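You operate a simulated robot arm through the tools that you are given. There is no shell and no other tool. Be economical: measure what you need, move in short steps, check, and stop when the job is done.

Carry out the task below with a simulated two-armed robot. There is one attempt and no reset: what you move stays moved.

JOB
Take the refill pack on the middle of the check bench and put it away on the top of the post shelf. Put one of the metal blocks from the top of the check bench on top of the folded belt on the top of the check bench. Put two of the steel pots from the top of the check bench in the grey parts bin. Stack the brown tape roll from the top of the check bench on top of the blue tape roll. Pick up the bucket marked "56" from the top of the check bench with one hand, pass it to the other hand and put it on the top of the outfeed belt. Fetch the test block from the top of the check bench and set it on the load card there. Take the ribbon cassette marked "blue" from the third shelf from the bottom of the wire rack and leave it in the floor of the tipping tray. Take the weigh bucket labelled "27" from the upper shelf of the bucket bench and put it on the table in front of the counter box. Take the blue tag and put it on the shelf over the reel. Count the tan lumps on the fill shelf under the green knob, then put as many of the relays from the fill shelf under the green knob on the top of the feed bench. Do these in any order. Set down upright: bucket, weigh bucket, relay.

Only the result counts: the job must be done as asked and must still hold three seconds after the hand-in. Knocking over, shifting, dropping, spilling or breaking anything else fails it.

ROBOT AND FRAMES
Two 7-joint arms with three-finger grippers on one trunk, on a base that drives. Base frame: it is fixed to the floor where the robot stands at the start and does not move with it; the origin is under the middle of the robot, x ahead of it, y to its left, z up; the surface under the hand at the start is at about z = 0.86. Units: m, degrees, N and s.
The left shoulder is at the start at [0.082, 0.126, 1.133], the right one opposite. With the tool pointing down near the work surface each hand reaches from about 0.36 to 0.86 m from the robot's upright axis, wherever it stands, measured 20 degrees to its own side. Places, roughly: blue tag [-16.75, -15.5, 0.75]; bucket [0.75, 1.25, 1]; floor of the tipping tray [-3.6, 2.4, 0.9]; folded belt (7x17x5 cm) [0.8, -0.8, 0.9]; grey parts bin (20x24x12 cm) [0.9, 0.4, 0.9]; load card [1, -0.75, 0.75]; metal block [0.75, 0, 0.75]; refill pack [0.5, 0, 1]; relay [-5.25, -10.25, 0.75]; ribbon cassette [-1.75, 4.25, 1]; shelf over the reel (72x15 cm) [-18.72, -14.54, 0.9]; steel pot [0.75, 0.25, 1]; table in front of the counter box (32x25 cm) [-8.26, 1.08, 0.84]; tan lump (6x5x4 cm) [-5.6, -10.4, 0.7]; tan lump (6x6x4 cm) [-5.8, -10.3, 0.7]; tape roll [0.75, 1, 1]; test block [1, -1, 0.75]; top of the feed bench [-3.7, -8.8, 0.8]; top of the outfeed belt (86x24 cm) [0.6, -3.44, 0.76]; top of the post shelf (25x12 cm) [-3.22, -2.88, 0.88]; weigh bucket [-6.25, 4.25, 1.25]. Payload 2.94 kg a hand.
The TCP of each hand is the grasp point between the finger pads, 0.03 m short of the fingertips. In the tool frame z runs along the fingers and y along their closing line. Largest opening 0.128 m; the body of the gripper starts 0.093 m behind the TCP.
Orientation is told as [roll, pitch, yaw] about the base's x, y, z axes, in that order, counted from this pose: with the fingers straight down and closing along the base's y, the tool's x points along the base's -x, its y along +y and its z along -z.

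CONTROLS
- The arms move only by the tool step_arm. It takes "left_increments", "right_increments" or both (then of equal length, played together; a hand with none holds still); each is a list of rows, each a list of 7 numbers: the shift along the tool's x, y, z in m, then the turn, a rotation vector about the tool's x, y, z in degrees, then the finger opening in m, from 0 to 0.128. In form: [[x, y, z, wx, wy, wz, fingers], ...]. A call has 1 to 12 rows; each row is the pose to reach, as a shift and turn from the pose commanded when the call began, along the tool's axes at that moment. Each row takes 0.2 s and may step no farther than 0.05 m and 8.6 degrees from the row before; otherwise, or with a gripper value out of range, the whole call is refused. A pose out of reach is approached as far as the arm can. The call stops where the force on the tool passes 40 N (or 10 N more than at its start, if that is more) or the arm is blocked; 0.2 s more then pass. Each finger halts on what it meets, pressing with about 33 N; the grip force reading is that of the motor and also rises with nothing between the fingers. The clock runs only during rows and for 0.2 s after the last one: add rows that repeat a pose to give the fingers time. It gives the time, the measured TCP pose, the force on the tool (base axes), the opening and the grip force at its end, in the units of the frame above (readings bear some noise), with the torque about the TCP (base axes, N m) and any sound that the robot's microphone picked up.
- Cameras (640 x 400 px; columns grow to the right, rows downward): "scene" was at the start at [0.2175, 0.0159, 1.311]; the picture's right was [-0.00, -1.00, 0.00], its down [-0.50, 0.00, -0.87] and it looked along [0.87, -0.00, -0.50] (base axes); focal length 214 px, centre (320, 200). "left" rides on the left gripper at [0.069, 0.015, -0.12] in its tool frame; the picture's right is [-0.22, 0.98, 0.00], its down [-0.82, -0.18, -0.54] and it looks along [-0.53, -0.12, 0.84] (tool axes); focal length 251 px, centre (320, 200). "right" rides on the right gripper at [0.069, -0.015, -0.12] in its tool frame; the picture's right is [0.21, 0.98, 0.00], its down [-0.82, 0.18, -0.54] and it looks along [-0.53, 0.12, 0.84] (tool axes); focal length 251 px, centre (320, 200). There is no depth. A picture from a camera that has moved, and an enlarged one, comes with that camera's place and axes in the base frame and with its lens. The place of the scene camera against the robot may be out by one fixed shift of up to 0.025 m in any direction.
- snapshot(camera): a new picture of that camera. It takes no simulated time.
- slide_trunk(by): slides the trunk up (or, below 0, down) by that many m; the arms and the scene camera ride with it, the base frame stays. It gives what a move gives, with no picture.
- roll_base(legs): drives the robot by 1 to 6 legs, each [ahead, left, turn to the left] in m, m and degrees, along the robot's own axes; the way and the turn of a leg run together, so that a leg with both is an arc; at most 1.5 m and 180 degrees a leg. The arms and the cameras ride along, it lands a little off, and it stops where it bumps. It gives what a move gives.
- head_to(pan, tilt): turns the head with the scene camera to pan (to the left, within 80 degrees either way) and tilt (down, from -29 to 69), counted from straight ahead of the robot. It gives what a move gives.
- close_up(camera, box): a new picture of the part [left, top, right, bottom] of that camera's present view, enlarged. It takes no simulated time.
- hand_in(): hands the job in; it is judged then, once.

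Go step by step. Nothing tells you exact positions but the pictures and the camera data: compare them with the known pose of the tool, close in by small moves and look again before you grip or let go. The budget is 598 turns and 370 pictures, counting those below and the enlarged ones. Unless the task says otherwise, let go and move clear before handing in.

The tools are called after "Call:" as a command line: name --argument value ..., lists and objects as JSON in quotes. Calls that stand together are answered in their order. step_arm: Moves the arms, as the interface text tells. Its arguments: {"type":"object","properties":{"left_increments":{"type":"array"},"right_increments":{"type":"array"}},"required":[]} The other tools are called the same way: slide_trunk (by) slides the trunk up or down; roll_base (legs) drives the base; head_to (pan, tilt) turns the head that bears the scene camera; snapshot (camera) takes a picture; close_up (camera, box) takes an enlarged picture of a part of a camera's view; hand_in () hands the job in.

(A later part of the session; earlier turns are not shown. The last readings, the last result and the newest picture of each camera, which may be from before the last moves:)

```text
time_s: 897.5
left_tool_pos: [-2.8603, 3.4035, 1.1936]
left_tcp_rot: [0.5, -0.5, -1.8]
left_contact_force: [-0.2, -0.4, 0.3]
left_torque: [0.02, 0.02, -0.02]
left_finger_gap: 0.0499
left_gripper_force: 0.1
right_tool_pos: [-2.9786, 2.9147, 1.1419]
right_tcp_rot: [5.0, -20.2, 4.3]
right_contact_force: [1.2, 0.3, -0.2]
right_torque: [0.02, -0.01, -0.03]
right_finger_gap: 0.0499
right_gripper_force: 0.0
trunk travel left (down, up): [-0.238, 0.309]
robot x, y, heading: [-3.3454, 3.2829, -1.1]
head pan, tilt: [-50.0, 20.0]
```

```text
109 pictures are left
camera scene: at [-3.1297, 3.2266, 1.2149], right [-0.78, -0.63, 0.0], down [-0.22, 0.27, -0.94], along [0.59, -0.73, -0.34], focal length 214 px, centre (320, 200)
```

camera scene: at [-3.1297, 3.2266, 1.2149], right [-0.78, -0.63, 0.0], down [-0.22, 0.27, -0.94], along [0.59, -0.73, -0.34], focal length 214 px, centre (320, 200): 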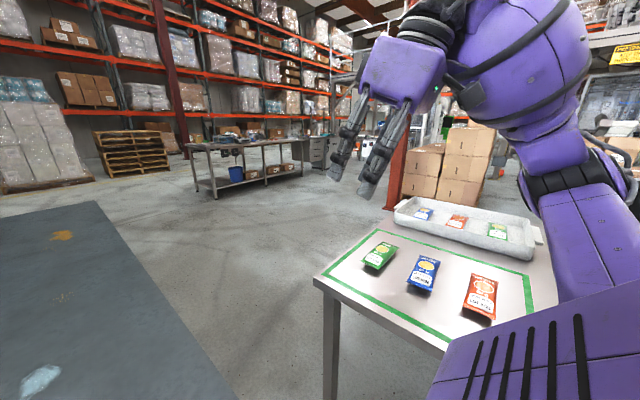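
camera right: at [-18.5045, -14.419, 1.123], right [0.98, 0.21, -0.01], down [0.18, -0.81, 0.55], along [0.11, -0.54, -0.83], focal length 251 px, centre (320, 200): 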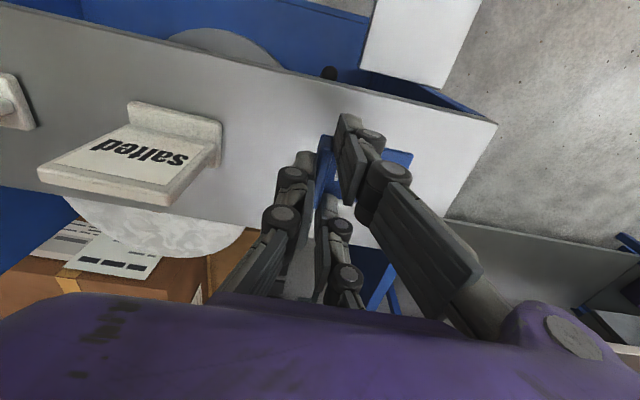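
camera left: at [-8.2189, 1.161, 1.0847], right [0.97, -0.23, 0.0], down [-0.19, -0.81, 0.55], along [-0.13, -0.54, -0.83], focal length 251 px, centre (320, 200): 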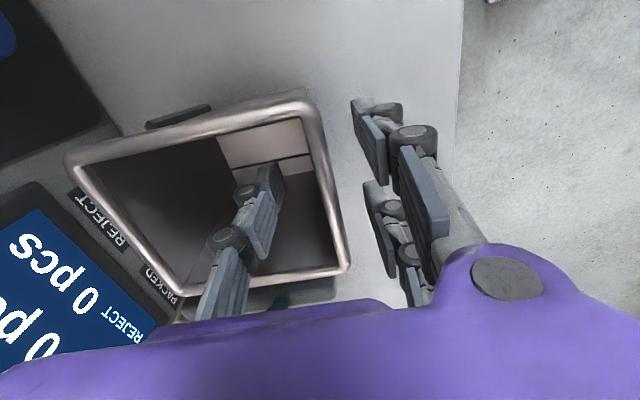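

Call:
roll_base --legs '[[1.4, -0.05, 1], [0, 0, 90]]'

Call:
head_to --pan 0 --tilt 20

Call:
snapshot --camera "scene"

```text
time_s: 908.3
left_tool_pos: [-2.0635, 3.7049, 1.1933]
left_tcp_rot: [0.5, -0.3, 88.8]
left_contact_force: [0.7, 0.0, -0.4]
left_torque: [0.01, 0.02, -0.01]
left_finger_gap: 0.0498
left_gripper_force: 0.1
right_tool_pos: [-1.575, 3.5912, 1.1407]
right_tcp_rot: [5.0, -20.1, 94.9]
right_contact_force: [-0.7, 0.2, -0.8]
right_torque: [0.02, -0.01, -0.03]
right_finger_gap: 0.0501
right_gripper_force: 0.0
trunk travel left (down, up): [-0.238, 0.309]
robot x, y, heading: [-1.9405, 3.2202, 89.8]
head pan, tilt: [-50.0, 20.0]
```

```text
time_s: 909.5
left_tool_pos: [-2.0645, 3.7043, 1.1934]
left_tcp_rot: [0.5, -0.4, 88.9]
left_contact_force: [-0.6, 0.7, 0.1]
left_torque: [-0.02, 0.01, -0.01]
left_finger_gap: 0.0499
left_gripper_force: 0.0
right_tool_pos: [-1.575, 3.5924, 1.1417]
right_tcp_rot: [5.0, -20.2, 95.0]
right_contact_force: [0.6, 0.1, -0.2]
right_torque: [0.0, 0.0, 0.0]
right_finger_gap: 0.05
right_gripper_force: 0.1
trunk travel left (down, up): [-0.238, 0.309]
robot x, y, heading: [-1.9421, 3.2234, 89.9]
head pan, tilt: [0.0, 20.0]
```

```text
108 pictures are left
camera scene: at [-1.9364, 3.4848, 1.2149], right [1.0, -0.01, 0.0], down [0.0, -0.34, -0.94], along [0.01, 0.94, -0.34], focal length 214 px, centre (320, 200)
```

scene: 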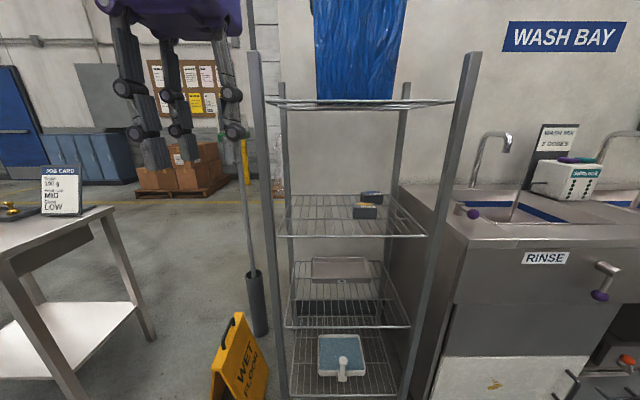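

Call:
close_up --camera "scene" --box '[270, 160, 450, 260]'

```text
3.56 times, centred on (360, 210) of scene
camera zoom: at [-1.9364, 3.4848, 1.2149], right [1.0, -0.01, 0.0], down [0.0, -0.34, -0.94], along [0.01, 0.94, -0.34], focal length 763 px, centre (178, 164)
```

zoom: 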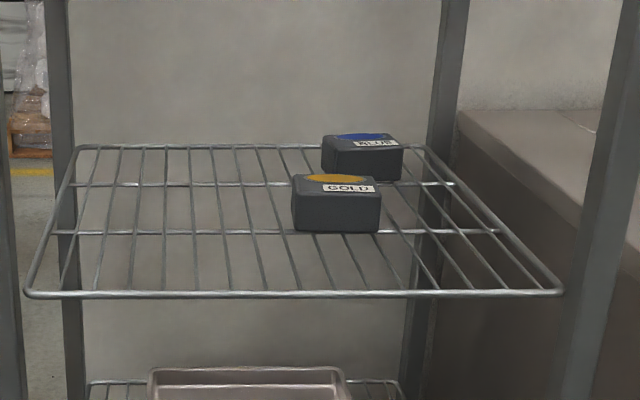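

Third shelf holds "GOLD" in front and "BLUE" behind. I line up the left arm, tilt it and look.

Call:
roll_base --legs '[[0, -0.38, 0]]'

Call:
step_arm --left_increments '[[-0.02, 0.0, 0, 0, -8, 0, 0.12], [-0.04, 0.0, 0, 0, -16, 0, 0.12], [-0.07, 0.0, 0, 0, -24, 0, 0.12], [-0.1, 0, 0, 0, -32, 0, 0.12], [-0.13, 0, 0, 0, -40, 0, 0.12], [-0.16, 0, 0.02, 0, -45, 0, 0.12], [-0.16, 0, 0.02, 0, -45, 0, 0.12]]'

Call:
snapshot --camera "left"

Call:
snapshot --camera "scene"

```text
time_s: 913.4
left_tool_pos: [-1.6824, 3.7038, 1.1934]
left_tcp_rot: [0.5, -0.4, 89.0]
left_contact_force: [-0.4, 0.0, -0.2]
left_torque: [0.03, 0.01, 0.02]
left_finger_gap: 0.0497
left_gripper_force: 0.0
right_tool_pos: [-1.1924, 3.5916, 1.141]
right_tcp_rot: [5.0, -20.2, 95.0]
right_contact_force: [-0.4, 0.0, -0.3]
right_torque: [0.0, 0.01, 0.0]
right_finger_gap: 0.0501
right_gripper_force: 0.1
trunk travel left (down, up): [-0.238, 0.309]
robot x, y, heading: [-1.5571, 3.2207, 89.5]
head pan, tilt: [0.0, 20.0]
```

```text
time_s: 915.0
left_tool_pos: [-1.6803, 3.8629, 1.1752]
left_tcp_rot: [0.8, -45.5, 88.6]
left_contact_force: [0.1, -0.2, 0.4]
left_torque: [-0.02, 0.04, 0.01]
left_finger_gap: 0.1202
left_gripper_force: 0.1
right_tool_pos: [-1.1942, 3.5892, 1.1418]
right_tcp_rot: [5.0, -20.2, 94.9]
right_contact_force: [0.9, 0.3, -0.1]
right_torque: [0.0, 0.01, -0.04]
right_finger_gap: 0.0503
right_gripper_force: 0.0
trunk travel left (down, up): [-0.238, 0.309]
robot x, y, heading: [-1.5575, 3.219, 89.8]
head pan, tilt: [0.0, 20.0]
```

```text
106 pictures are left
camera left: at [-1.699, 3.7288, 1.2105], right [-0.97, 0.17, 0.16], down [0.19, 0.19, 0.96], along [0.13, 0.97, -0.21], focal length 251 px, centre (320, 200)
```

left: 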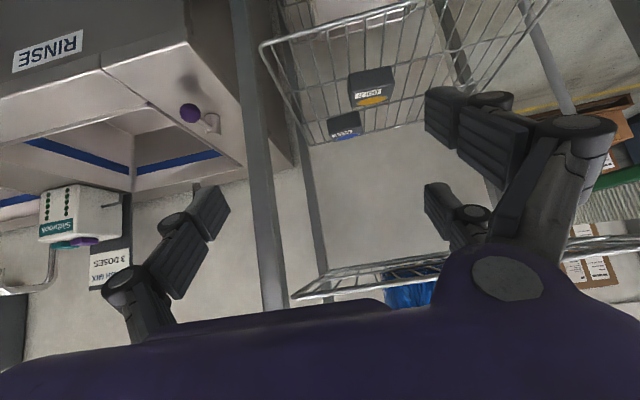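

```text
105 pictures are left
camera scene: at [-1.5551, 3.4822, 1.215], right [1.0, 0.0, 0.0], down [0.0, -0.34, -0.94], along [0.0, 0.94, -0.34], focal length 214 px, centre (320, 200)
```

scene: 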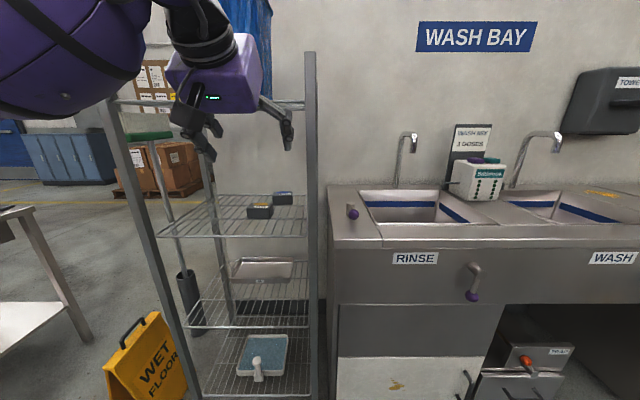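

Call:
slide_trunk --by -0.1

Call:
step_arm --left_increments '[[-0.014, 0.01, 0.04, 0, 3, 0, 0.12], [-0.028, 0.02, 0.08, 0, 6, 0, 0.12], [-0.042, 0.03, 0.12, 0, 9, 0, 0.12], [-0.056, 0.037, 0.164, 0, 10.5, 0, 0.12], [-0.056, 0.037, 0.164, 0, 10.5, 0, 0.12]]'

Call:
snapshot --camera "left"

Call:
snapshot --camera "scene"

```text
time_s: 916.3
left_tool_pos: [-1.6802, 3.8629, 1.0755]
left_tcp_rot: [0.7, -45.5, 88.4]
left_contact_force: [0.4, -0.2, -0.7]
left_torque: [-0.04, 0.0, 0.02]
left_finger_gap: 0.12
left_gripper_force: 0.1
right_tool_pos: [-1.1937, 3.5894, 1.0419]
right_tcp_rot: [4.9, -20.3, 95.1]
right_contact_force: [0.4, -0.6, 0.0]
right_torque: [0.01, -0.01, -0.01]
right_finger_gap: 0.05
right_gripper_force: 0.0
trunk travel left (down, up): [-0.138, 0.409]
robot x, y, heading: [-1.5571, 3.221, 89.9]
head pan, tilt: [0.0, 20.0]
```

```text
time_s: 917.5
left_tool_pos: [-1.7158, 4.0196, 0.9986]
left_tcp_rot: [0.8, -34.8, 88.5]
left_contact_force: [0.3, 0.5, 0.4]
left_torque: [-0.03, 0.05, 0.02]
left_finger_gap: 0.1202
left_gripper_force: 0.1
right_tool_pos: [-1.194, 3.591, 1.0419]
right_tcp_rot: [4.9, -20.3, 95.0]
right_contact_force: [-0.4, -0.3, 0.8]
right_torque: [0.0, 0.0, 0.01]
right_finger_gap: 0.0501
right_gripper_force: 0.1
trunk travel left (down, up): [-0.138, 0.409]
robot x, y, heading: [-1.562, 3.2213, 89.8]
head pan, tilt: [0.0, 20.0]
```

```text
104 pictures are left
camera left: at [-1.733, 3.8945, 1.0585], right [-0.97, 0.19, 0.13], down [0.2, 0.36, 0.91], along [0.13, 0.91, -0.39], focal length 251 px, centre (320, 200)
```

left: 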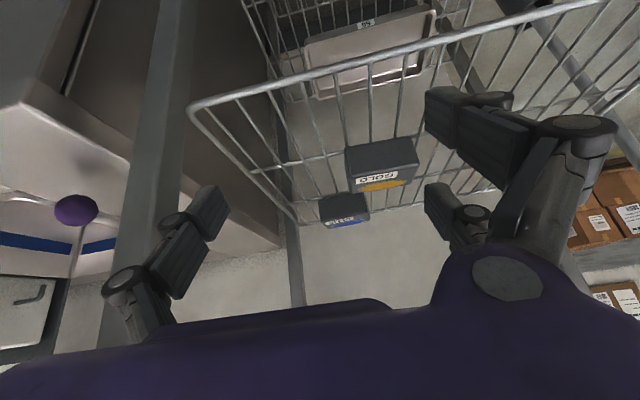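

```text
103 pictures are left
camera scene: at [-1.5552, 3.52, 1.1013], right [1.0, 0.0, 0.0], down [0.0, -0.34, -0.94], along [0.0, 0.94, -0.34], focal length 214 px, centre (320, 200)
```

scene: 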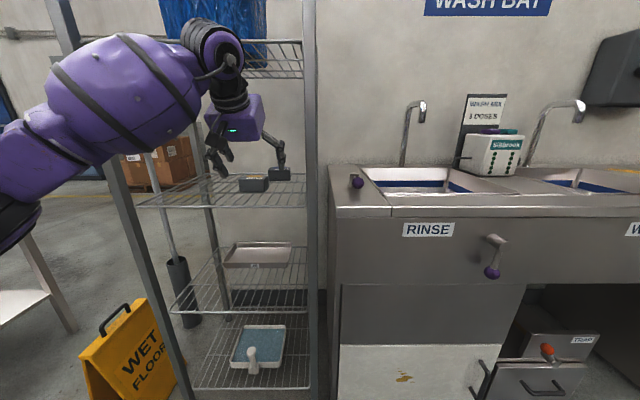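

The forearm would hit the rack post in this pose; I back off and extend the arm straighter.

Call:
roll_base --legs '[[-0.2, 0, 0]]'

Call:
step_arm --left_increments '[[-0.033, 0, 0.023, 0, 0, 0, 0.12], [-0.066, 0, 0.046, 0, 0, 0, 0.12], [-0.098, 0, 0.069, 0, 0, 0, 0.12], [-0.131, 0, 0.091, 0, 0, 0, 0.12], [-0.155, 0, 0.108, 0, 0, 0, 0.12]]'

Call:
snapshot --camera "scene"

```text
time_s: 919.1
left_tool_pos: [-1.7166, 3.8206, 1.0003]
left_tcp_rot: [0.7, -34.9, 88.6]
left_contact_force: [-0.2, 0.0, 0.8]
left_torque: [-0.01, 0.02, 0.03]
left_finger_gap: 0.12
left_gripper_force: 0.1
right_tool_pos: [-1.195, 3.3925, 1.042]
right_tcp_rot: [5.0, -20.2, 95.1]
right_contact_force: [-1.4, -0.2, -0.7]
right_torque: [0.0, 0.01, -0.01]
right_finger_gap: 0.0497
right_gripper_force: 0.1
trunk travel left (down, up): [-0.138, 0.409]
robot x, y, heading: [-1.5618, 3.0217, 90.0]
head pan, tilt: [0.0, 20.0]
```

```text
time_s: 920.3
left_tool_pos: [-1.715, 3.9789, 1.0006]
left_tcp_rot: [0.6, -35.0, 88.6]
left_contact_force: [-1.0, -0.1, -1.4]
left_torque: [0.02, -0.07, -0.02]
left_finger_gap: 0.1201
left_gripper_force: 0.0
left hand out of reach, approached as far as the arm can: row 4, 5
right_tool_pos: [-1.196, 3.3935, 1.0421]
right_tcp_rot: [4.9, -20.2, 95.2]
right_contact_force: [-1.1, -0.4, 0.5]
right_torque: [0.0, -0.03, -0.03]
right_finger_gap: 0.0502
right_gripper_force: 0.1
trunk travel left (down, up): [-0.138, 0.409]
robot x, y, heading: [-1.5593, 3.0243, 90.0]
head pan, tilt: [0.0, 20.0]
```

```text
102 pictures are left
camera scene: at [-1.5573, 3.3225, 1.1011], right [1.0, 0.0, 0.0], down [0.0, -0.34, -0.94], along [0.0, 0.94, -0.34], focal length 214 px, centre (320, 200)
```

scene: 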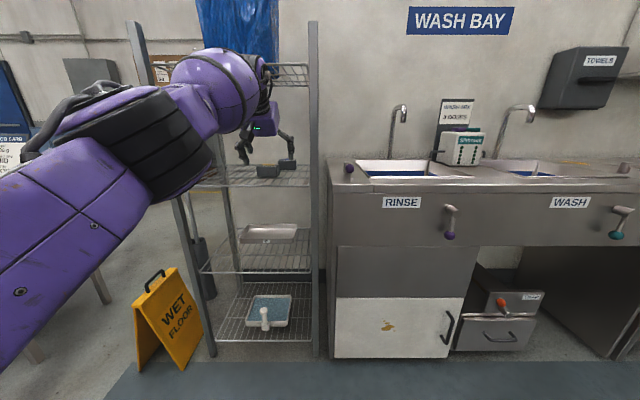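

Call:
slide_trunk --by -0.03

Call:
roll_base --legs '[[0.2, 0, 0]]'

Call:
snapshot --camera "scene"

Call:
snapshot --camera "left"

```text
time_s: 921.1
left_tool_pos: [-1.7144, 3.9776, 0.9704]
left_tcp_rot: [0.8, -34.9, 88.6]
left_contact_force: [0.3, -0.2, 0.0]
left_torque: [-0.02, 0.0, 0.0]
left_finger_gap: 0.12
left_gripper_force: 0.1
right_tool_pos: [-1.194, 3.3922, 1.0116]
right_tcp_rot: [4.9, -20.3, 95.1]
right_contact_force: [0.2, -1.2, -0.9]
right_torque: [0.02, 0.03, 0.02]
right_finger_gap: 0.05
right_gripper_force: 0.1
trunk travel left (down, up): [-0.108, 0.439]
robot x, y, heading: [-1.5594, 3.0203, 89.9]
head pan, tilt: [0.0, 20.0]
```

```text
time_s: 922.7
left_tool_pos: [-1.7132, 4.1793, 0.9676]
left_tcp_rot: [0.7, -34.8, 88.7]
left_contact_force: [0.5, 0.2, 0.2]
left_torque: [0.0, -0.02, 0.02]
left_finger_gap: 0.1203
left_gripper_force: 0.1
right_tool_pos: [-1.194, 3.5922, 1.0114]
right_tcp_rot: [5.1, -20.1, 94.9]
right_contact_force: [-0.5, 0.6, -0.1]
right_torque: [0.0, 0.04, 0.0]
right_finger_gap: 0.0499
right_gripper_force: 0.1
trunk travel left (down, up): [-0.108, 0.439]
robot x, y, heading: [-1.5542, 3.223, 89.6]
head pan, tilt: [0.0, 20.0]
```

```text
101 pictures are left
camera scene: at [-1.5553, 3.5352, 1.0657], right [1.0, 0.0, 0.0], down [0.0, -0.34, -0.94], along [0.0, 0.94, -0.34], focal length 214 px, centre (320, 200)
```

scene: 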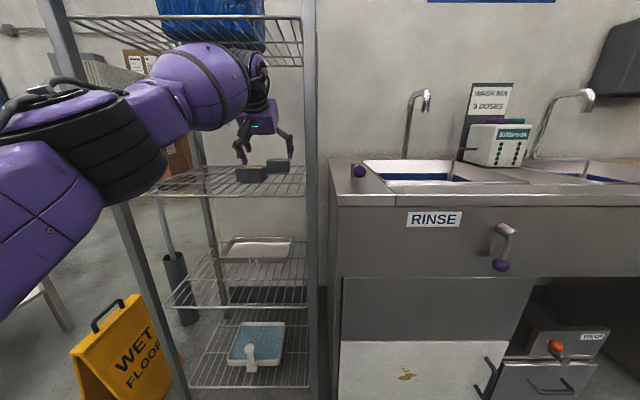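

```text
100 pictures are left
camera left: at [-1.7309, 4.0534, 1.0272], right [-0.97, 0.19, 0.13], down [0.2, 0.36, 0.91], along [0.13, 0.91, -0.39], focal length 251 px, centre (320, 200)
```

left: 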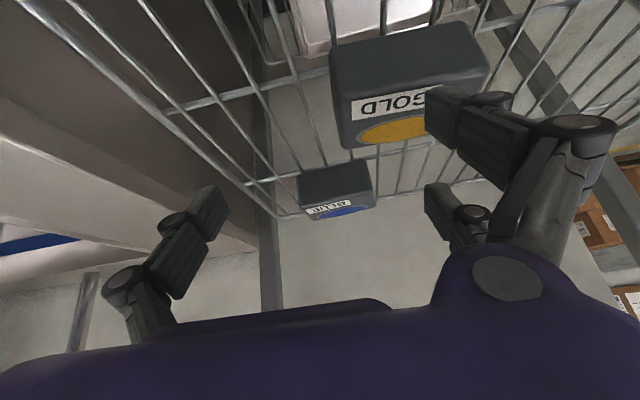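

Call:
slide_trunk --by 0.015

Call:
roll_base --legs '[[0.165, 0, 0.3]]'

Call:
snapshot --camera "left"

Call:
snapshot --camera "scene"

```text
time_s: 923.3
left_tool_pos: [-1.714, 4.1792, 0.9829]
left_tcp_rot: [0.7, -34.8, 88.6]
left_contact_force: [-0.2, 0.6, 0.1]
left_torque: [-0.02, -0.01, 0.0]
left_finger_gap: 0.1201
left_gripper_force: 0.1
right_tool_pos: [-1.1926, 3.5941, 1.0251]
right_tcp_rot: [5.0, -20.1, 95.0]
right_contact_force: [-0.5, -0.1, 0.5]
right_torque: [-0.03, -0.04, 0.0]
right_finger_gap: 0.0498
right_gripper_force: 0.0
trunk travel left (down, up): [-0.123, 0.424]
robot x, y, heading: [-1.5588, 3.2238, 89.5]
head pan, tilt: [0.0, 20.0]
```

```text
time_s: 924.7
left_tool_pos: [-1.7188, 4.3408, 0.9823]
left_tcp_rot: [0.7, -34.8, 89.0]
left_contact_force: [0.5, 0.9, 0.4]
left_torque: [-0.01, 0.0, 0.0]
left_finger_gap: 0.1201
left_gripper_force: 0.0
right_tool_pos: [-1.1951, 3.7566, 1.0275]
right_tcp_rot: [5.0, -20.2, 95.4]
right_contact_force: [0.1, 1.4, 0.4]
right_torque: [0.02, 0.03, -0.01]
right_finger_gap: 0.0499
right_gripper_force: 0.1
trunk travel left (down, up): [-0.123, 0.424]
robot x, y, heading: [-1.5624, 3.3875, 90.1]
head pan, tilt: [0.0, 20.0]
```

```text
99 pictures are left
camera left: at [-1.7356, 4.2147, 1.042], right [-0.97, 0.19, 0.13], down [0.19, 0.36, 0.91], along [0.12, 0.91, -0.39], focal length 251 px, centre (320, 200)
```

left: 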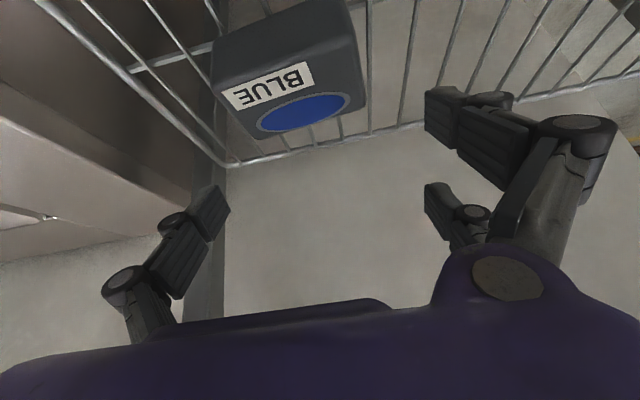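

```text
98 pictures are left
camera scene: at [-1.5568, 3.6915, 1.0832], right [1.0, 0.0, 0.0], down [0.0, -0.34, -0.94], along [0.0, 0.94, -0.34], focal length 214 px, centre (320, 200)
```

scene: 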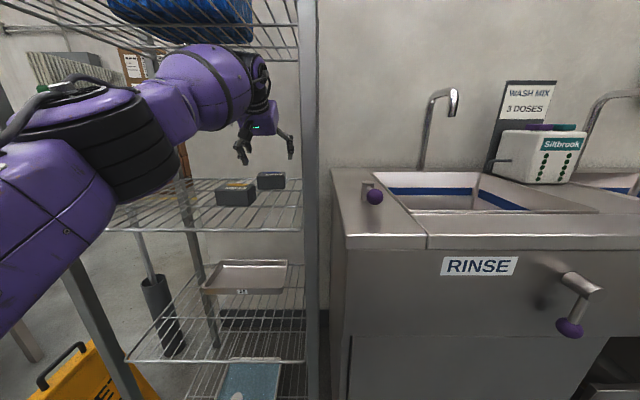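

Call:
step_arm --left_increments '[[0, -0.008, 0, 0, 0, 0, 0.125], [0, -0.008, 0, 0, 0, 0, 0.125]]'

Call:
slide_trunk --by -0.045

Call:
snapshot --camera "left"

```text
time_s: 925.3
left_tool_pos: [-1.7113, 4.3397, 0.9833]
left_tcp_rot: [0.7, -34.9, 89.1]
left_contact_force: [0.5, 0.0, 0.5]
left_torque: [0.01, 0.01, -0.02]
left_finger_gap: 0.1249
left_gripper_force: 0.1
right_tool_pos: [-1.1955, 3.7585, 1.0264]
right_tcp_rot: [5.0, -20.2, 95.5]
right_contact_force: [-0.2, -0.4, 0.1]
right_torque: [-0.01, -0.02, 0.03]
right_finger_gap: 0.0498
right_gripper_force: 0.1
trunk travel left (down, up): [-0.123, 0.424]
robot x, y, heading: [-1.56, 3.3843, 90.0]
head pan, tilt: [0.0, 20.0]
```

```text
time_s: 926.2
left_tool_pos: [-1.7113, 4.3386, 0.94]
left_tcp_rot: [0.7, -34.8, 89.0]
left_contact_force: [-0.8, 0.4, -0.1]
left_torque: [-0.02, 0.0, 0.05]
left_finger_gap: 0.1248
left_gripper_force: 0.0
right_tool_pos: [-1.1958, 3.7568, 0.9829]
right_tcp_rot: [5.1, -20.2, 95.5]
right_contact_force: [-0.5, -1.0, 1.1]
right_torque: [0.02, -0.02, 0.01]
right_finger_gap: 0.0499
right_gripper_force: 0.0
trunk travel left (down, up): [-0.078, 0.469]
robot x, y, heading: [-1.5605, 3.3844, 90.0]
head pan, tilt: [0.0, 20.0]
```

```text
97 pictures are left
camera left: at [-1.7277, 4.2134, 0.9983], right [-0.97, 0.19, 0.13], down [0.19, 0.36, 0.91], along [0.12, 0.91, -0.39], focal length 251 px, centre (320, 200)
```

left: 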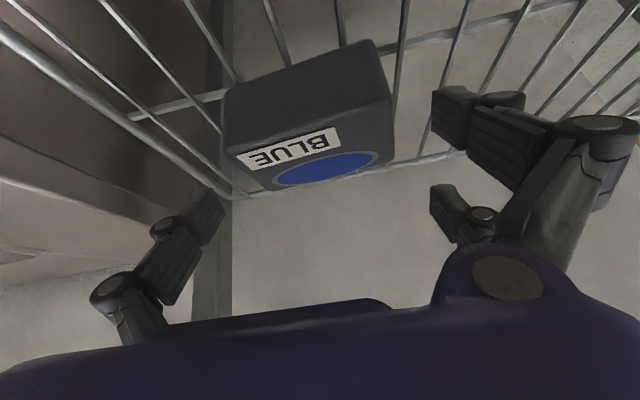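

Call:
slide_trunk --by -0.03

Call:
step_arm --left_increments '[[0, 0, 0, 0, 0, 0, 0.11], [0, 0, 0, 0, 0, 0, 0.09], [0, 0, 0, 0, 0, 0, 0.07], [0, 0, 0, 0, 0, 0, 0.07], [0, 0, 0, 0, 0, 0, 0.07]]'

Call:
snapshot --camera "left"

```text
time_s: 927.0
left_tool_pos: [-1.71, 4.3389, 0.908]
left_tcp_rot: [0.7, -34.9, 89.0]
left_contact_force: [-1.1, 0.7, 2.0]
left_torque: [-0.02, 0.14, -0.05]
left_finger_gap: 0.1259
left_gripper_force: 0.3
right_tool_pos: [-1.1958, 3.7571, 0.9519]
right_tcp_rot: [5.0, -20.2, 95.4]
right_contact_force: [-0.3, 0.1, -0.2]
right_torque: [-0.02, 0.0, -0.01]
right_finger_gap: 0.0497
right_gripper_force: 0.0
trunk travel left (down, up): [-0.048, 0.499]
robot x, y, heading: [-1.5603, 3.3846, 90.1]
head pan, tilt: [0.0, 20.0]
```

```text
time_s: 927.9
left_tool_pos: [-1.7223, 4.3363, 0.9212]
left_tcp_rot: [1.0, -35.9, 89.5]
left_contact_force: [-8.7, -4.5, 27.1]
left_torque: [-0.61, 1.49, 0.15]
left_finger_gap: 0.0859
left_gripper_force: 12.0
right_tool_pos: [-1.1966, 3.7556, 0.9524]
right_tcp_rot: [5.1, -20.5, 95.6]
right_contact_force: [0.2, 0.5, -1.8]
right_torque: [0.03, 0.02, 0.02]
right_finger_gap: 0.0499
right_gripper_force: 0.1
trunk travel left (down, up): [-0.048, 0.499]
robot x, y, heading: [-1.5596, 3.3845, 90.2]
head pan, tilt: [0.0, 20.0]
stopped in row 4 (left hand): the force on the tool passed its limit at 42 N (the readings are from after the stop); the commanded pose is now the measured one
```

```text
96 pictures are left
camera left: at [-1.737, 4.21, 0.9779], right [-0.98, 0.17, 0.14], down [0.19, 0.35, 0.92], along [0.11, 0.92, -0.37], focal length 251 px, centre (320, 200)
```

left: 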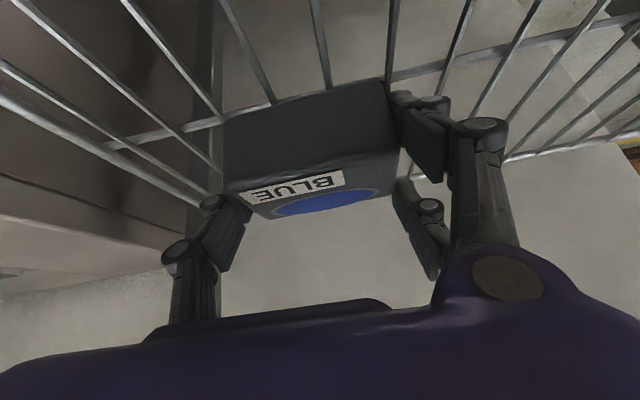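

Call:
step_arm --left_increments '[[-0.003, 0, -0.005, 0, 0, 0, 0.086], [-0.003, 0, -0.005, 0, 0, 0, 0.07], [-0.003, 0, -0.005, 0, 0, 0, 0.05], [-0.003, 0, -0.005, 0, 0, 0, 0.05]]'

Call:
snapshot --camera "left"

```text
time_s: 928.9
left_tool_pos: [-1.7193, 4.3387, 0.9204]
left_tcp_rot: [1.0, -35.5, 89.4]
left_contact_force: [-8.8, -0.1, 19.1]
left_torque: [-0.33, 0.71, -0.07]
left_finger_gap: 0.0846
left_gripper_force: 33.3
right_tool_pos: [-1.1976, 3.7557, 0.9528]
right_tcp_rot: [5.0, -20.3, 95.4]
right_contact_force: [-0.6, 0.0, 0.5]
right_torque: [-0.02, 0.01, -0.01]
right_finger_gap: 0.0499
right_gripper_force: 0.0
trunk travel left (down, up): [-0.048, 0.499]
robot x, y, heading: [-1.5569, 3.3799, 90.5]
head pan, tilt: [0.0, 20.0]
```

```text
95 pictures are left
camera left: at [-1.735, 4.2114, 0.9791], right [-0.97, 0.18, 0.14], down [0.19, 0.36, 0.91], along [0.11, 0.92, -0.38], focal length 251 px, centre (320, 200)
```

left: 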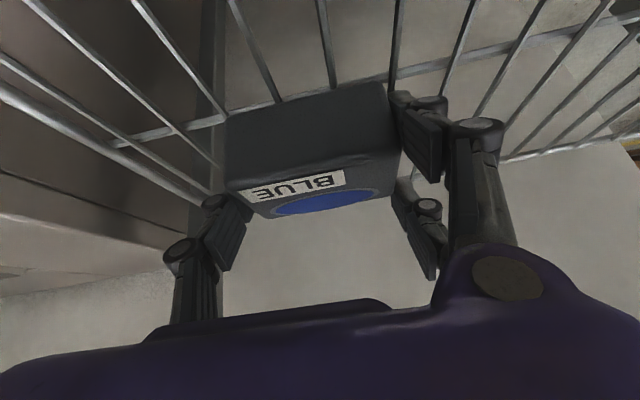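

Call:
slide_trunk --by 0.07

Call:
snapshot --camera "left"

```text
time_s: 930.0
left_tool_pos: [-1.7171, 4.3391, 0.9862]
left_tcp_rot: [1.1, -35.0, 89.4]
left_contact_force: [-0.2, 0.4, -1.5]
left_torque: [0.02, 0.0, -0.01]
left_finger_gap: 0.0841
left_gripper_force: 33.3
right_tool_pos: [-1.1959, 3.7593, 1.0212]
right_tcp_rot: [5.0, -20.0, 95.5]
right_contact_force: [0.2, 0.5, -0.3]
right_torque: [-0.02, 0.02, 0.01]
right_finger_gap: 0.0501
right_gripper_force: 0.0
trunk travel left (down, up): [-0.118, 0.429]
robot x, y, heading: [-1.5617, 3.3873, 90.2]
head pan, tilt: [0.0, 20.0]
```

```text
94 pictures are left
camera left: at [-1.7338, 4.214, 1.0453], right [-0.97, 0.18, 0.14], down [0.19, 0.36, 0.91], along [0.11, 0.92, -0.39], focal length 251 px, centre (320, 200)
```

left: 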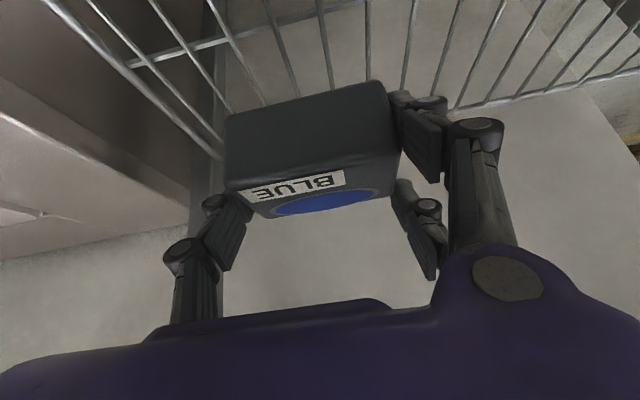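

Call:
slide_trunk --by 0.012

Call:
roll_base --legs '[[-0.6, 0, 0]]'

Call:
slide_trunk --by 0.25

Call:
snapshot --camera "scene"

```text
time_s: 930.5
left_tool_pos: [-1.7189, 4.3396, 0.9992]
left_tcp_rot: [1.0, -35.2, 89.3]
left_contact_force: [0.2, 0.5, -0.5]
left_torque: [-0.05, 0.04, -0.01]
left_finger_gap: 0.0843
left_gripper_force: 32.9
right_tool_pos: [-1.196, 3.7595, 1.034]
right_tcp_rot: [5.0, -20.2, 95.4]
right_contact_force: [0.3, -0.2, 0.5]
right_torque: [0.0, 0.02, 0.0]
right_finger_gap: 0.0498
right_gripper_force: 0.0
trunk travel left (down, up): [-0.13, 0.417]
robot x, y, heading: [-1.5605, 3.3842, 90.3]
head pan, tilt: [0.0, 20.0]
```

```text
time_s: 934.0
left_tool_pos: [-1.7145, 3.7375, 1.0001]
left_tcp_rot: [0.9, -35.3, 89.2]
left_contact_force: [0.5, 0.0, -0.5]
left_torque: [0.05, -0.01, 0.03]
left_finger_gap: 0.0844
left_gripper_force: 33.3
right_tool_pos: [-1.1944, 3.1552, 1.0341]
right_tcp_rot: [5.1, -20.2, 95.3]
right_contact_force: [0.0, -0.3, 0.8]
right_torque: [0.03, -0.01, -0.02]
right_finger_gap: 0.0499
right_gripper_force: 0.1
trunk travel left (down, up): [-0.13, 0.417]
robot x, y, heading: [-1.5567, 2.7829, 90.2]
head pan, tilt: [0.0, 20.0]
```

```text
time_s: 936.5
left_tool_pos: [-1.7135, 3.6425, 1.4354]
left_tcp_rot: [1.4, -48.3, 89.1]
left_contact_force: [-0.5, 0.4, -1.2]
left_torque: [0.01, -0.02, -0.01]
left_finger_gap: 0.0842
left_gripper_force: 32.7
right_tool_pos: [-1.1946, 3.1557, 1.2828]
right_tcp_rot: [4.9, -20.2, 95.4]
right_contact_force: [0.0, 0.3, 0.1]
right_torque: [0.03, 0.0, 0.02]
right_finger_gap: 0.0499
right_gripper_force: 0.1
trunk travel left (down, up): [-0.38, 0.167]
robot x, y, heading: [-1.5576, 2.7838, 90.3]
head pan, tilt: [0.0, 20.0]
```

```text
93 pictures are left
camera scene: at [-1.555, 3.0095, 1.3566], right [1.0, 0.0, 0.0], down [0.0, -0.34, -0.94], along [0.0, 0.94, -0.34], focal length 214 px, centre (320, 200)
```

scene: 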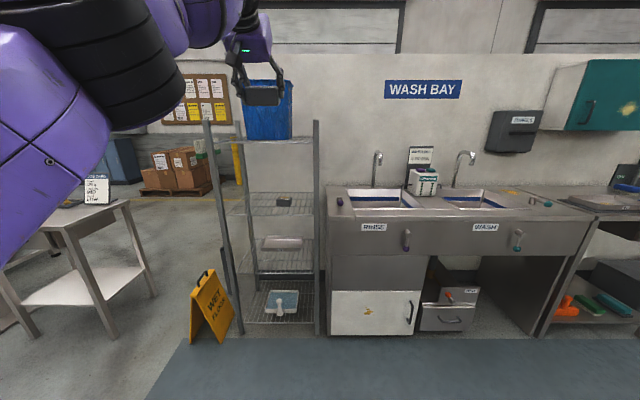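

Cassette out. Drive to the tipping tray (−3.6,2.4), facing south.

Call:
roll_base --legs '[[0, 0, 90], [0.9, -0.25, 0], [0.85, -0.2, 0], [0, 0, 90]]'

Call:
head_to --pan 0 --tilt 35

Call:
snapshot --camera "scene"

```text
time_s: 953.3
left_tool_pos: [-3.1439, 2.3401, 1.4358]
left_tcp_rot: [1.3, -48.4, -90.0]
left_contact_force: [-0.8, -0.2, -1.6]
left_torque: [-0.02, 0.0, 0.0]
left_finger_gap: 0.0841
left_gripper_force: 32.7
right_tool_pos: [-3.6725, 2.8163, 1.2835]
right_tcp_rot: [5.0, -20.3, -83.7]
right_contact_force: [0.4, 0.6, 0.7]
right_torque: [-0.02, 0.01, 0.01]
right_finger_gap: 0.0498
right_gripper_force: 0.0
trunk travel left (down, up): [-0.38, 0.167]
robot x, y, heading: [-3.3145, 3.1949, -88.9]
head pan, tilt: [0.0, 20.0]
```

```text
time_s: 954.1
left_tool_pos: [-3.1438, 2.3401, 1.4355]
left_tcp_rot: [1.2, -48.4, -89.9]
left_contact_force: [0.4, 0.1, -1.9]
left_torque: [0.02, -0.01, 0.01]
left_finger_gap: 0.0842
left_gripper_force: 33.2
right_tool_pos: [-3.6724, 2.8156, 1.2833]
right_tcp_rot: [5.0, -20.1, -83.6]
right_contact_force: [0.4, -0.5, 0.6]
right_torque: [-0.01, 0.01, 0.0]
right_finger_gap: 0.0502
right_gripper_force: 0.1
trunk travel left (down, up): [-0.38, 0.167]
robot x, y, heading: [-3.319, 3.1929, -88.8]
head pan, tilt: [0.0, 35.0]
```

```text
92 pictures are left
camera scene: at [-3.3091, 3.0063, 1.3329], right [-1.0, -0.02, 0.0], down [-0.01, 0.57, -0.82], along [0.02, -0.82, -0.57], focal length 214 px, centre (320, 200)
```

scene: 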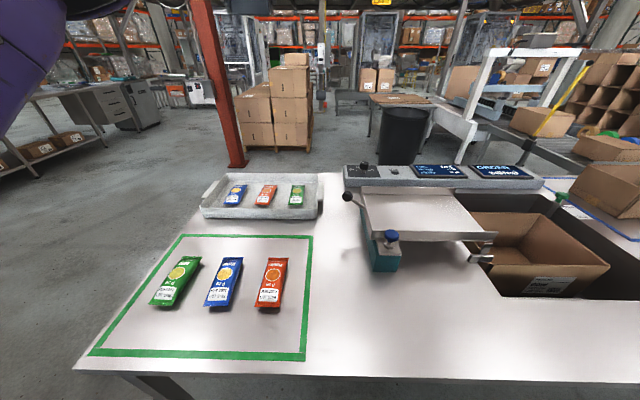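

Call:
close_up --camera "scene" --box '[330, 150, 510, 290]'

```text
2.86 times, centred on (420, 220) of scene
camera zoom: at [-3.3091, 3.0063, 1.3329], right [-1.0, -0.02, 0.0], down [-0.01, 0.57, -0.82], along [0.02, -0.82, -0.57], focal length 613 px, centre (34, 143)
```

zoom: 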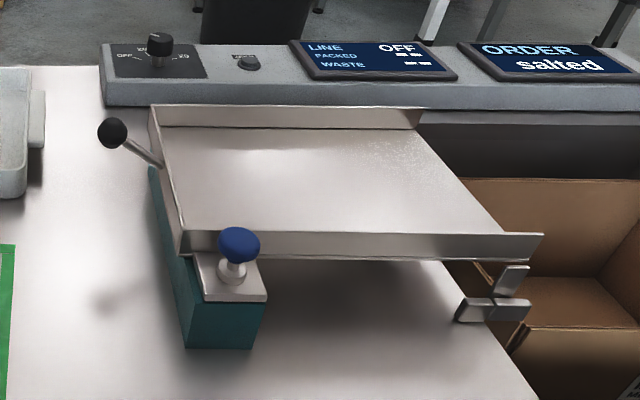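

Call:
roll_base --legs '[[0, -0.42, -1]]'

Call:
step_arm --left_increments '[[0.039, -0.002, 0.015, 0, 1.5, 0, 0.05], [0.077, -0.004, 0.029, 0, 3, 0, 0.05], [0.116, -0.006, 0.044, 0, 4.5, 0, 0.05], [0.154, -0.008, 0.058, 0, 6, 0, 0.05], [0.193, -0.01, 0.073, 0, 7.5, 0, 0.05], [0.232, -0.012, 0.087, 0, 9, 0, 0.05], [0.27, -0.014, 0.102, 0, 10.5, 0, 0.05], [0.309, -0.016, 0.116, 0, 12, 0, 0.05], [0.347, -0.018, 0.131, 0, 13, 0, 0.05], [0.386, -0.02, 0.145, 0, 13, 0, 0.05]]'

Call:
snapshot --camera "left"

Call:
snapshot --camera "scene"

```text
time_s: 958.3
left_tool_pos: [-3.583, 2.3322, 1.4348]
left_tcp_rot: [1.3, -48.4, -91.2]
left_contact_force: [0.1, 0.4, 0.0]
left_torque: [-0.02, 0.03, 0.0]
left_finger_gap: 0.0841
left_gripper_force: 33.2
right_tool_pos: [-4.1004, 2.819, 1.2829]
right_tcp_rot: [4.9, -20.2, -84.8]
right_contact_force: [-0.6, -0.5, -0.1]
right_torque: [0.05, 0.01, 0.03]
right_finger_gap: 0.0501
right_gripper_force: 0.0
trunk travel left (down, up): [-0.38, 0.167]
robot x, y, heading: [-3.7344, 3.1903, -90.2]
head pan, tilt: [0.0, 35.0]
```

```text
time_s: 960.5
left_tool_pos: [-3.5943, 2.4812, 1.0509]
left_tcp_rot: [0.9, -35.6, -90.7]
left_contact_force: [-0.8, -0.6, -1.2]
left_torque: [0.01, 0.03, 0.01]
left_finger_gap: 0.0844
left_gripper_force: 33.6
right_tool_pos: [-4.1006, 2.8179, 1.2838]
right_tcp_rot: [5.0, -20.2, -84.7]
right_contact_force: [0.3, 0.3, 0.4]
right_torque: [-0.02, -0.02, 0.01]
right_finger_gap: 0.0501
right_gripper_force: 0.1
trunk travel left (down, up): [-0.38, 0.167]
robot x, y, heading: [-3.7395, 3.1894, -89.9]
head pan, tilt: [0.0, 35.0]
```

```text
90 pictures are left
camera left: at [-3.581, 2.6063, 1.1092], right [0.97, -0.18, 0.14], down [-0.19, -0.35, 0.91], along [-0.11, -0.92, -0.38], focal length 251 px, centre (320, 200)
```

left: 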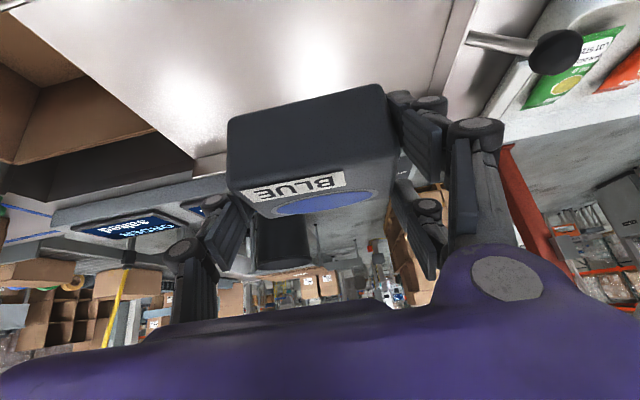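

```text
89 pictures are left
camera scene: at [-3.7336, 3.0019, 1.3328], right [-1.0, 0.0, 0.0], down [0.0, 0.57, -0.82], along [0.0, -0.82, -0.57], focal length 214 px, centre (320, 200)
```

scene: 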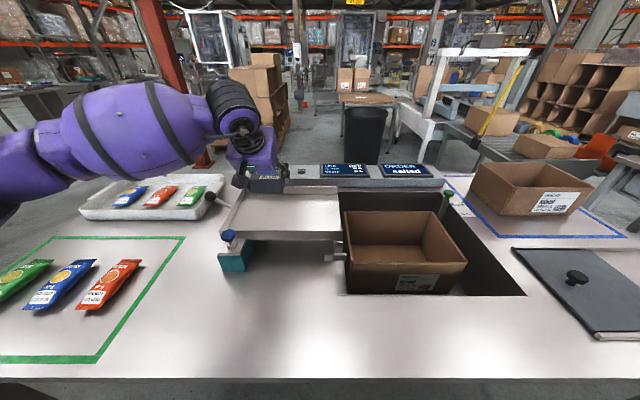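

Call:
step_arm --left_increments '[[0.02, -0.006, 0.02, 0, 0, 0, 0.05], [0.04, -0.012, 0.04, 0, 0, 0, 0.05], [0.053, -0.012, 0.054, 0, 0, 0, 0.05], [0.056, -0.012, 0.058, 0, 0, 0, 0.05], [0.059, -0.012, 0.062, 0, 0, 0, 0.05], [0.062, -0.012, 0.066, 0, 0, 0, 0.05]]'

Call:
close_up --camera "scene" --box '[190, 130, 370, 280]'

```text
time_s: 961.9
left_tool_pos: [-3.6056, 2.4929, 0.9617]
left_tcp_rot: [1.0, -35.4, -90.7]
left_contact_force: [0.1, 1.1, -1.0]
left_torque: [-0.01, -0.02, -0.02]
left_finger_gap: 0.0841
left_gripper_force: 32.5
right_tool_pos: [-4.1, 2.8185, 1.2847]
right_tcp_rot: [5.0, -20.2, -84.8]
right_contact_force: [0.4, 0.3, 0.7]
right_torque: [-0.01, -0.02, 0.02]
right_finger_gap: 0.05
right_gripper_force: 0.1
trunk travel left (down, up): [-0.38, 0.167]
robot x, y, heading: [-3.7382, 3.1941, -90.1]
head pan, tilt: [0.0, 35.0]
```

```text
2.67 times, centred on (280, 205) of scene
camera zoom: at [-3.734, 3.0019, 1.3328], right [-1.0, 0.0, 0.0], down [0.0, 0.57, -0.82], along [0.0, -0.82, -0.57], focal length 572 px, centre (427, 187)
```

zoom: 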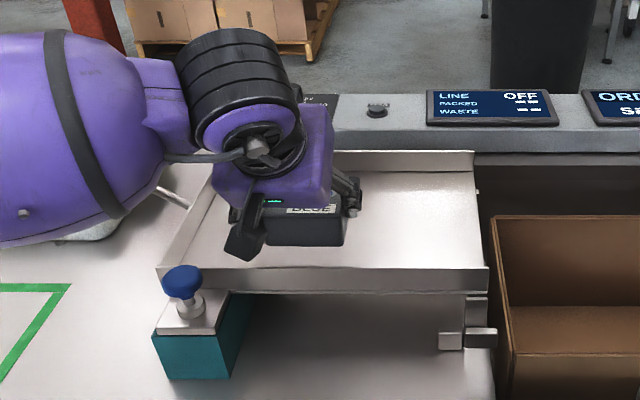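

Cassette is just over the floor; lower until it bears.

Call:
step_arm --left_increments '[[0.002, 0, 0.003, 0, 0, 0, 0.05], [0.004, 0, 0.006, 0, 0, 0, 0.05], [0.006, 0, 0.009, 0, 0, 0, 0.05], [0.009, 0, 0.012, 0, 0, 0, 0.05], [0.012, 0, 0.016, 0, 0, 0, 0.05]]'

```text
time_s: 963.1
left_tool_pos: [-3.6058, 2.4936, 0.9411]
left_tcp_rot: [1.0, -35.3, -90.7]
left_contact_force: [-0.1, 0.3, -1.1]
left_torque: [-0.03, 0.02, 0.0]
left_finger_gap: 0.0842
left_gripper_force: 32.7
right_tool_pos: [-4.1013, 2.8184, 1.2823]
right_tcp_rot: [5.0, -20.2, -84.7]
right_contact_force: [-0.4, 0.4, -1.0]
right_torque: [0.0, -0.01, 0.01]
right_finger_gap: 0.05
right_gripper_force: 0.1
trunk travel left (down, up): [-0.38, 0.167]
robot x, y, heading: [-3.7332, 3.1874, -89.9]
head pan, tilt: [0.0, 35.0]
```

Call:
step_arm --left_increments '[[0.003, 0, 0.004, 0, 0, 0, 0.05], [0.006, 0, 0.008, 0, 0, 0, 0.05], [0.009, 0, 0.012, 0, 0, 0, 0.05], [0.012, 0, 0.016, 0, 0, 0, 0.05], [0.015, 0, 0.02, 0, 0, 0, 0.05]]'

Call:
snapshot --camera "left"

```text
time_s: 964.3
left_tool_pos: [-3.6065, 2.4938, 0.9178]
left_tcp_rot: [0.8, -35.7, -90.6]
left_contact_force: [2.3, 0.9, 10.8]
left_torque: [0.3, 0.4, -0.06]
left_finger_gap: 0.0845
left_gripper_force: 33.6
right_tool_pos: [-4.1004, 2.8201, 1.2851]
right_tcp_rot: [5.0, -20.3, -84.6]
right_contact_force: [0.1, 0.0, -0.1]
right_torque: [0.01, 0.04, 0.0]
right_finger_gap: 0.0501
right_gripper_force: 0.0
trunk travel left (down, up): [-0.38, 0.167]
robot x, y, heading: [-3.7357, 3.1857, -90.0]
head pan, tilt: [0.0, 35.0]
```

```text
87 pictures are left
camera left: at [-3.5917, 2.6194, 0.9759], right [0.97, -0.18, 0.14], down [-0.19, -0.35, 0.92], along [-0.11, -0.92, -0.38], focal length 251 px, centre (320, 200)
```

left: 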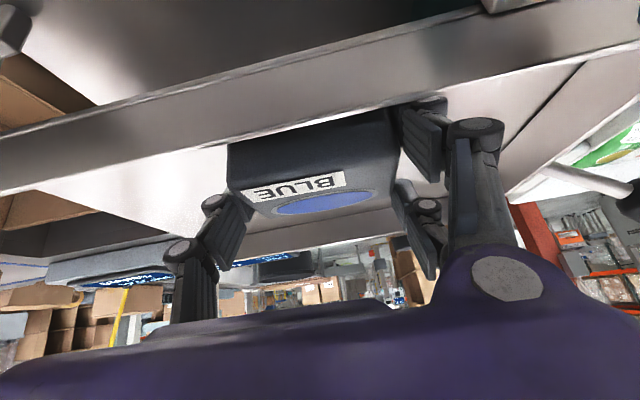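

Contact with the tray floor. Release and lift away.

Call:
step_arm --left_increments '[[0, 0, 0, 0, 0, 0, 0.095], [0, 0, 0, 0, 0, 0, 0.105], [-0.015, 0, -0.02, 0, 0, 0, 0.105], [-0.04, 0, -0.05, 0, 0, 0, 0.105], [-0.065, 0, -0.085, 0, 0, 0, 0.105], [-0.09, 0, -0.12, 0, 0, 0, 0.105], [-0.11, 0, -0.16, 0, 0, 0, 0.105], [-0.11, 0, -0.2, 0, 0, 0, 0.105]]'

Call:
close_up --camera "scene" --box '[190, 130, 370, 280]'

```text
time_s: 966.1
left_tool_pos: [-3.6091, 2.5215, 1.1432]
left_tcp_rot: [1.1, -35.4, -90.8]
left_contact_force: [-0.2, -1.0, 0.8]
left_torque: [-0.04, -0.01, -0.03]
left_finger_gap: 0.1051
left_gripper_force: 0.1
right_tool_pos: [-4.1017, 2.8199, 1.2834]
right_tcp_rot: [4.9, -20.3, -84.7]
right_contact_force: [-0.5, 0.4, -0.1]
right_torque: [-0.01, -0.04, 0.02]
right_finger_gap: 0.0499
right_gripper_force: 0.0
trunk travel left (down, up): [-0.38, 0.167]
robot x, y, heading: [-3.7343, 3.189, -90.1]
head pan, tilt: [0.0, 35.0]
```

```text
2.67 times, centred on (280, 205) of scene
camera zoom: at [-3.7341, 3.0033, 1.333], right [-1.0, 0.0, 0.0], down [0.0, 0.57, -0.82], along [0.0, -0.82, -0.57], focal length 572 px, centre (427, 187)
```

zoom: 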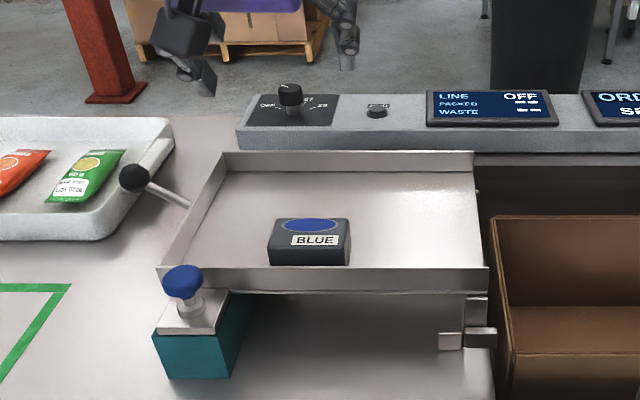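

Cassette lies in the tipping tray. Now back to the check bench's left end for the tape rolls and bucket.

Call:
step_arm --left_increments '[[0.03, 0, -0.02, 0, 8, 0, 0.1], [0.06, 0, -0.04, 0, 16, 0, 0.1], [0.09, 0, -0.05, 0, 24, 0, 0.1], [0.12, 0, -0.06, 0, 32, 0, 0.1], [0.14, 0, -0.07, 0, 35.4, 0, 0.1]]'

Call:
roll_base --legs '[[-0.1, 0, 0], [0, 0, 90], [1.4, 0, 0], [1.0, 0, 0], [0.5, -1.0, 0]]'

Call:
head_to --pan -20 --tilt 20

Call:
snapshot --camera "scene"

```text
time_s: 967.3
left_tool_pos: [-3.6084, 2.6766, 1.1187]
left_tcp_rot: [0.8, 0.1, -90.3]
left_contact_force: [0.2, 0.5, -0.1]
left_torque: [0.0, 0.01, -0.04]
left_finger_gap: 0.0999
left_gripper_force: 0.1
right_tool_pos: [-4.1003, 2.8197, 1.2835]
right_tcp_rot: [4.9, -20.3, -84.6]
right_contact_force: [-1.4, -0.3, 0.0]
right_torque: [0.01, 0.0, 0.0]
right_finger_gap: 0.0499
right_gripper_force: 0.1
trunk travel left (down, up): [-0.38, 0.167]
robot x, y, heading: [-3.7381, 3.1893, -89.9]
head pan, tilt: [0.0, 35.0]
```

```text
time_s: 992.3
left_tool_pos: [-0.3175, 2.4924, 1.1193]
left_tcp_rot: [0.8, 0.0, 1.5]
left_contact_force: [0.5, 0.3, 0.2]
left_torque: [0.0, 0.04, 0.0]
left_finger_gap: 0.1
left_gripper_force: 0.0
right_tool_pos: [-0.4475, 1.9971, 1.2828]
right_tcp_rot: [5.0, -20.2, 7.0]
right_contact_force: [0.3, -0.7, 0.1]
right_torque: [-0.04, 0.0, 0.03]
right_finger_gap: 0.0498
right_gripper_force: 0.2
trunk travel left (down, up): [-0.38, 0.167]
robot x, y, heading: [-0.8288, 2.3475, 1.4]
head pan, tilt: [0.0, 35.0]
```

```text
time_s: 993.1
left_tool_pos: [-0.3186, 2.4918, 1.1186]
left_tcp_rot: [0.9, 0.1, 1.5]
left_contact_force: [-0.1, -1.0, -0.5]
left_torque: [-0.02, 0.0, 0.0]
left_finger_gap: 0.1002
left_gripper_force: 0.0
right_tool_pos: [-0.4471, 1.9964, 1.2833]
right_tcp_rot: [5.0, -20.2, 6.9]
right_contact_force: [1.3, 0.2, 0.3]
right_torque: [0.02, 0.0, -0.01]
right_finger_gap: 0.0501
right_gripper_force: 0.0
trunk travel left (down, up): [-0.38, 0.167]
robot x, y, heading: [-0.8294, 2.35, 1.5]
head pan, tilt: [-20.0, 20.0]
```

```text
85 pictures are left
camera scene: at [-0.6212, 2.3395, 1.3566], right [-0.31, -0.95, 0.0], down [-0.33, 0.11, -0.94], along [0.89, -0.3, -0.34], focal length 214 px, centre (320, 200)
```

scene: 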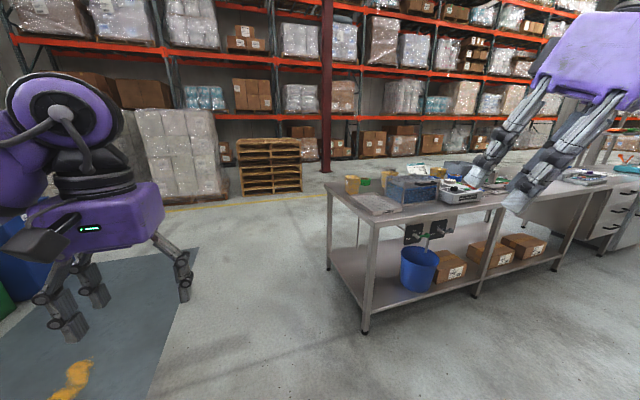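

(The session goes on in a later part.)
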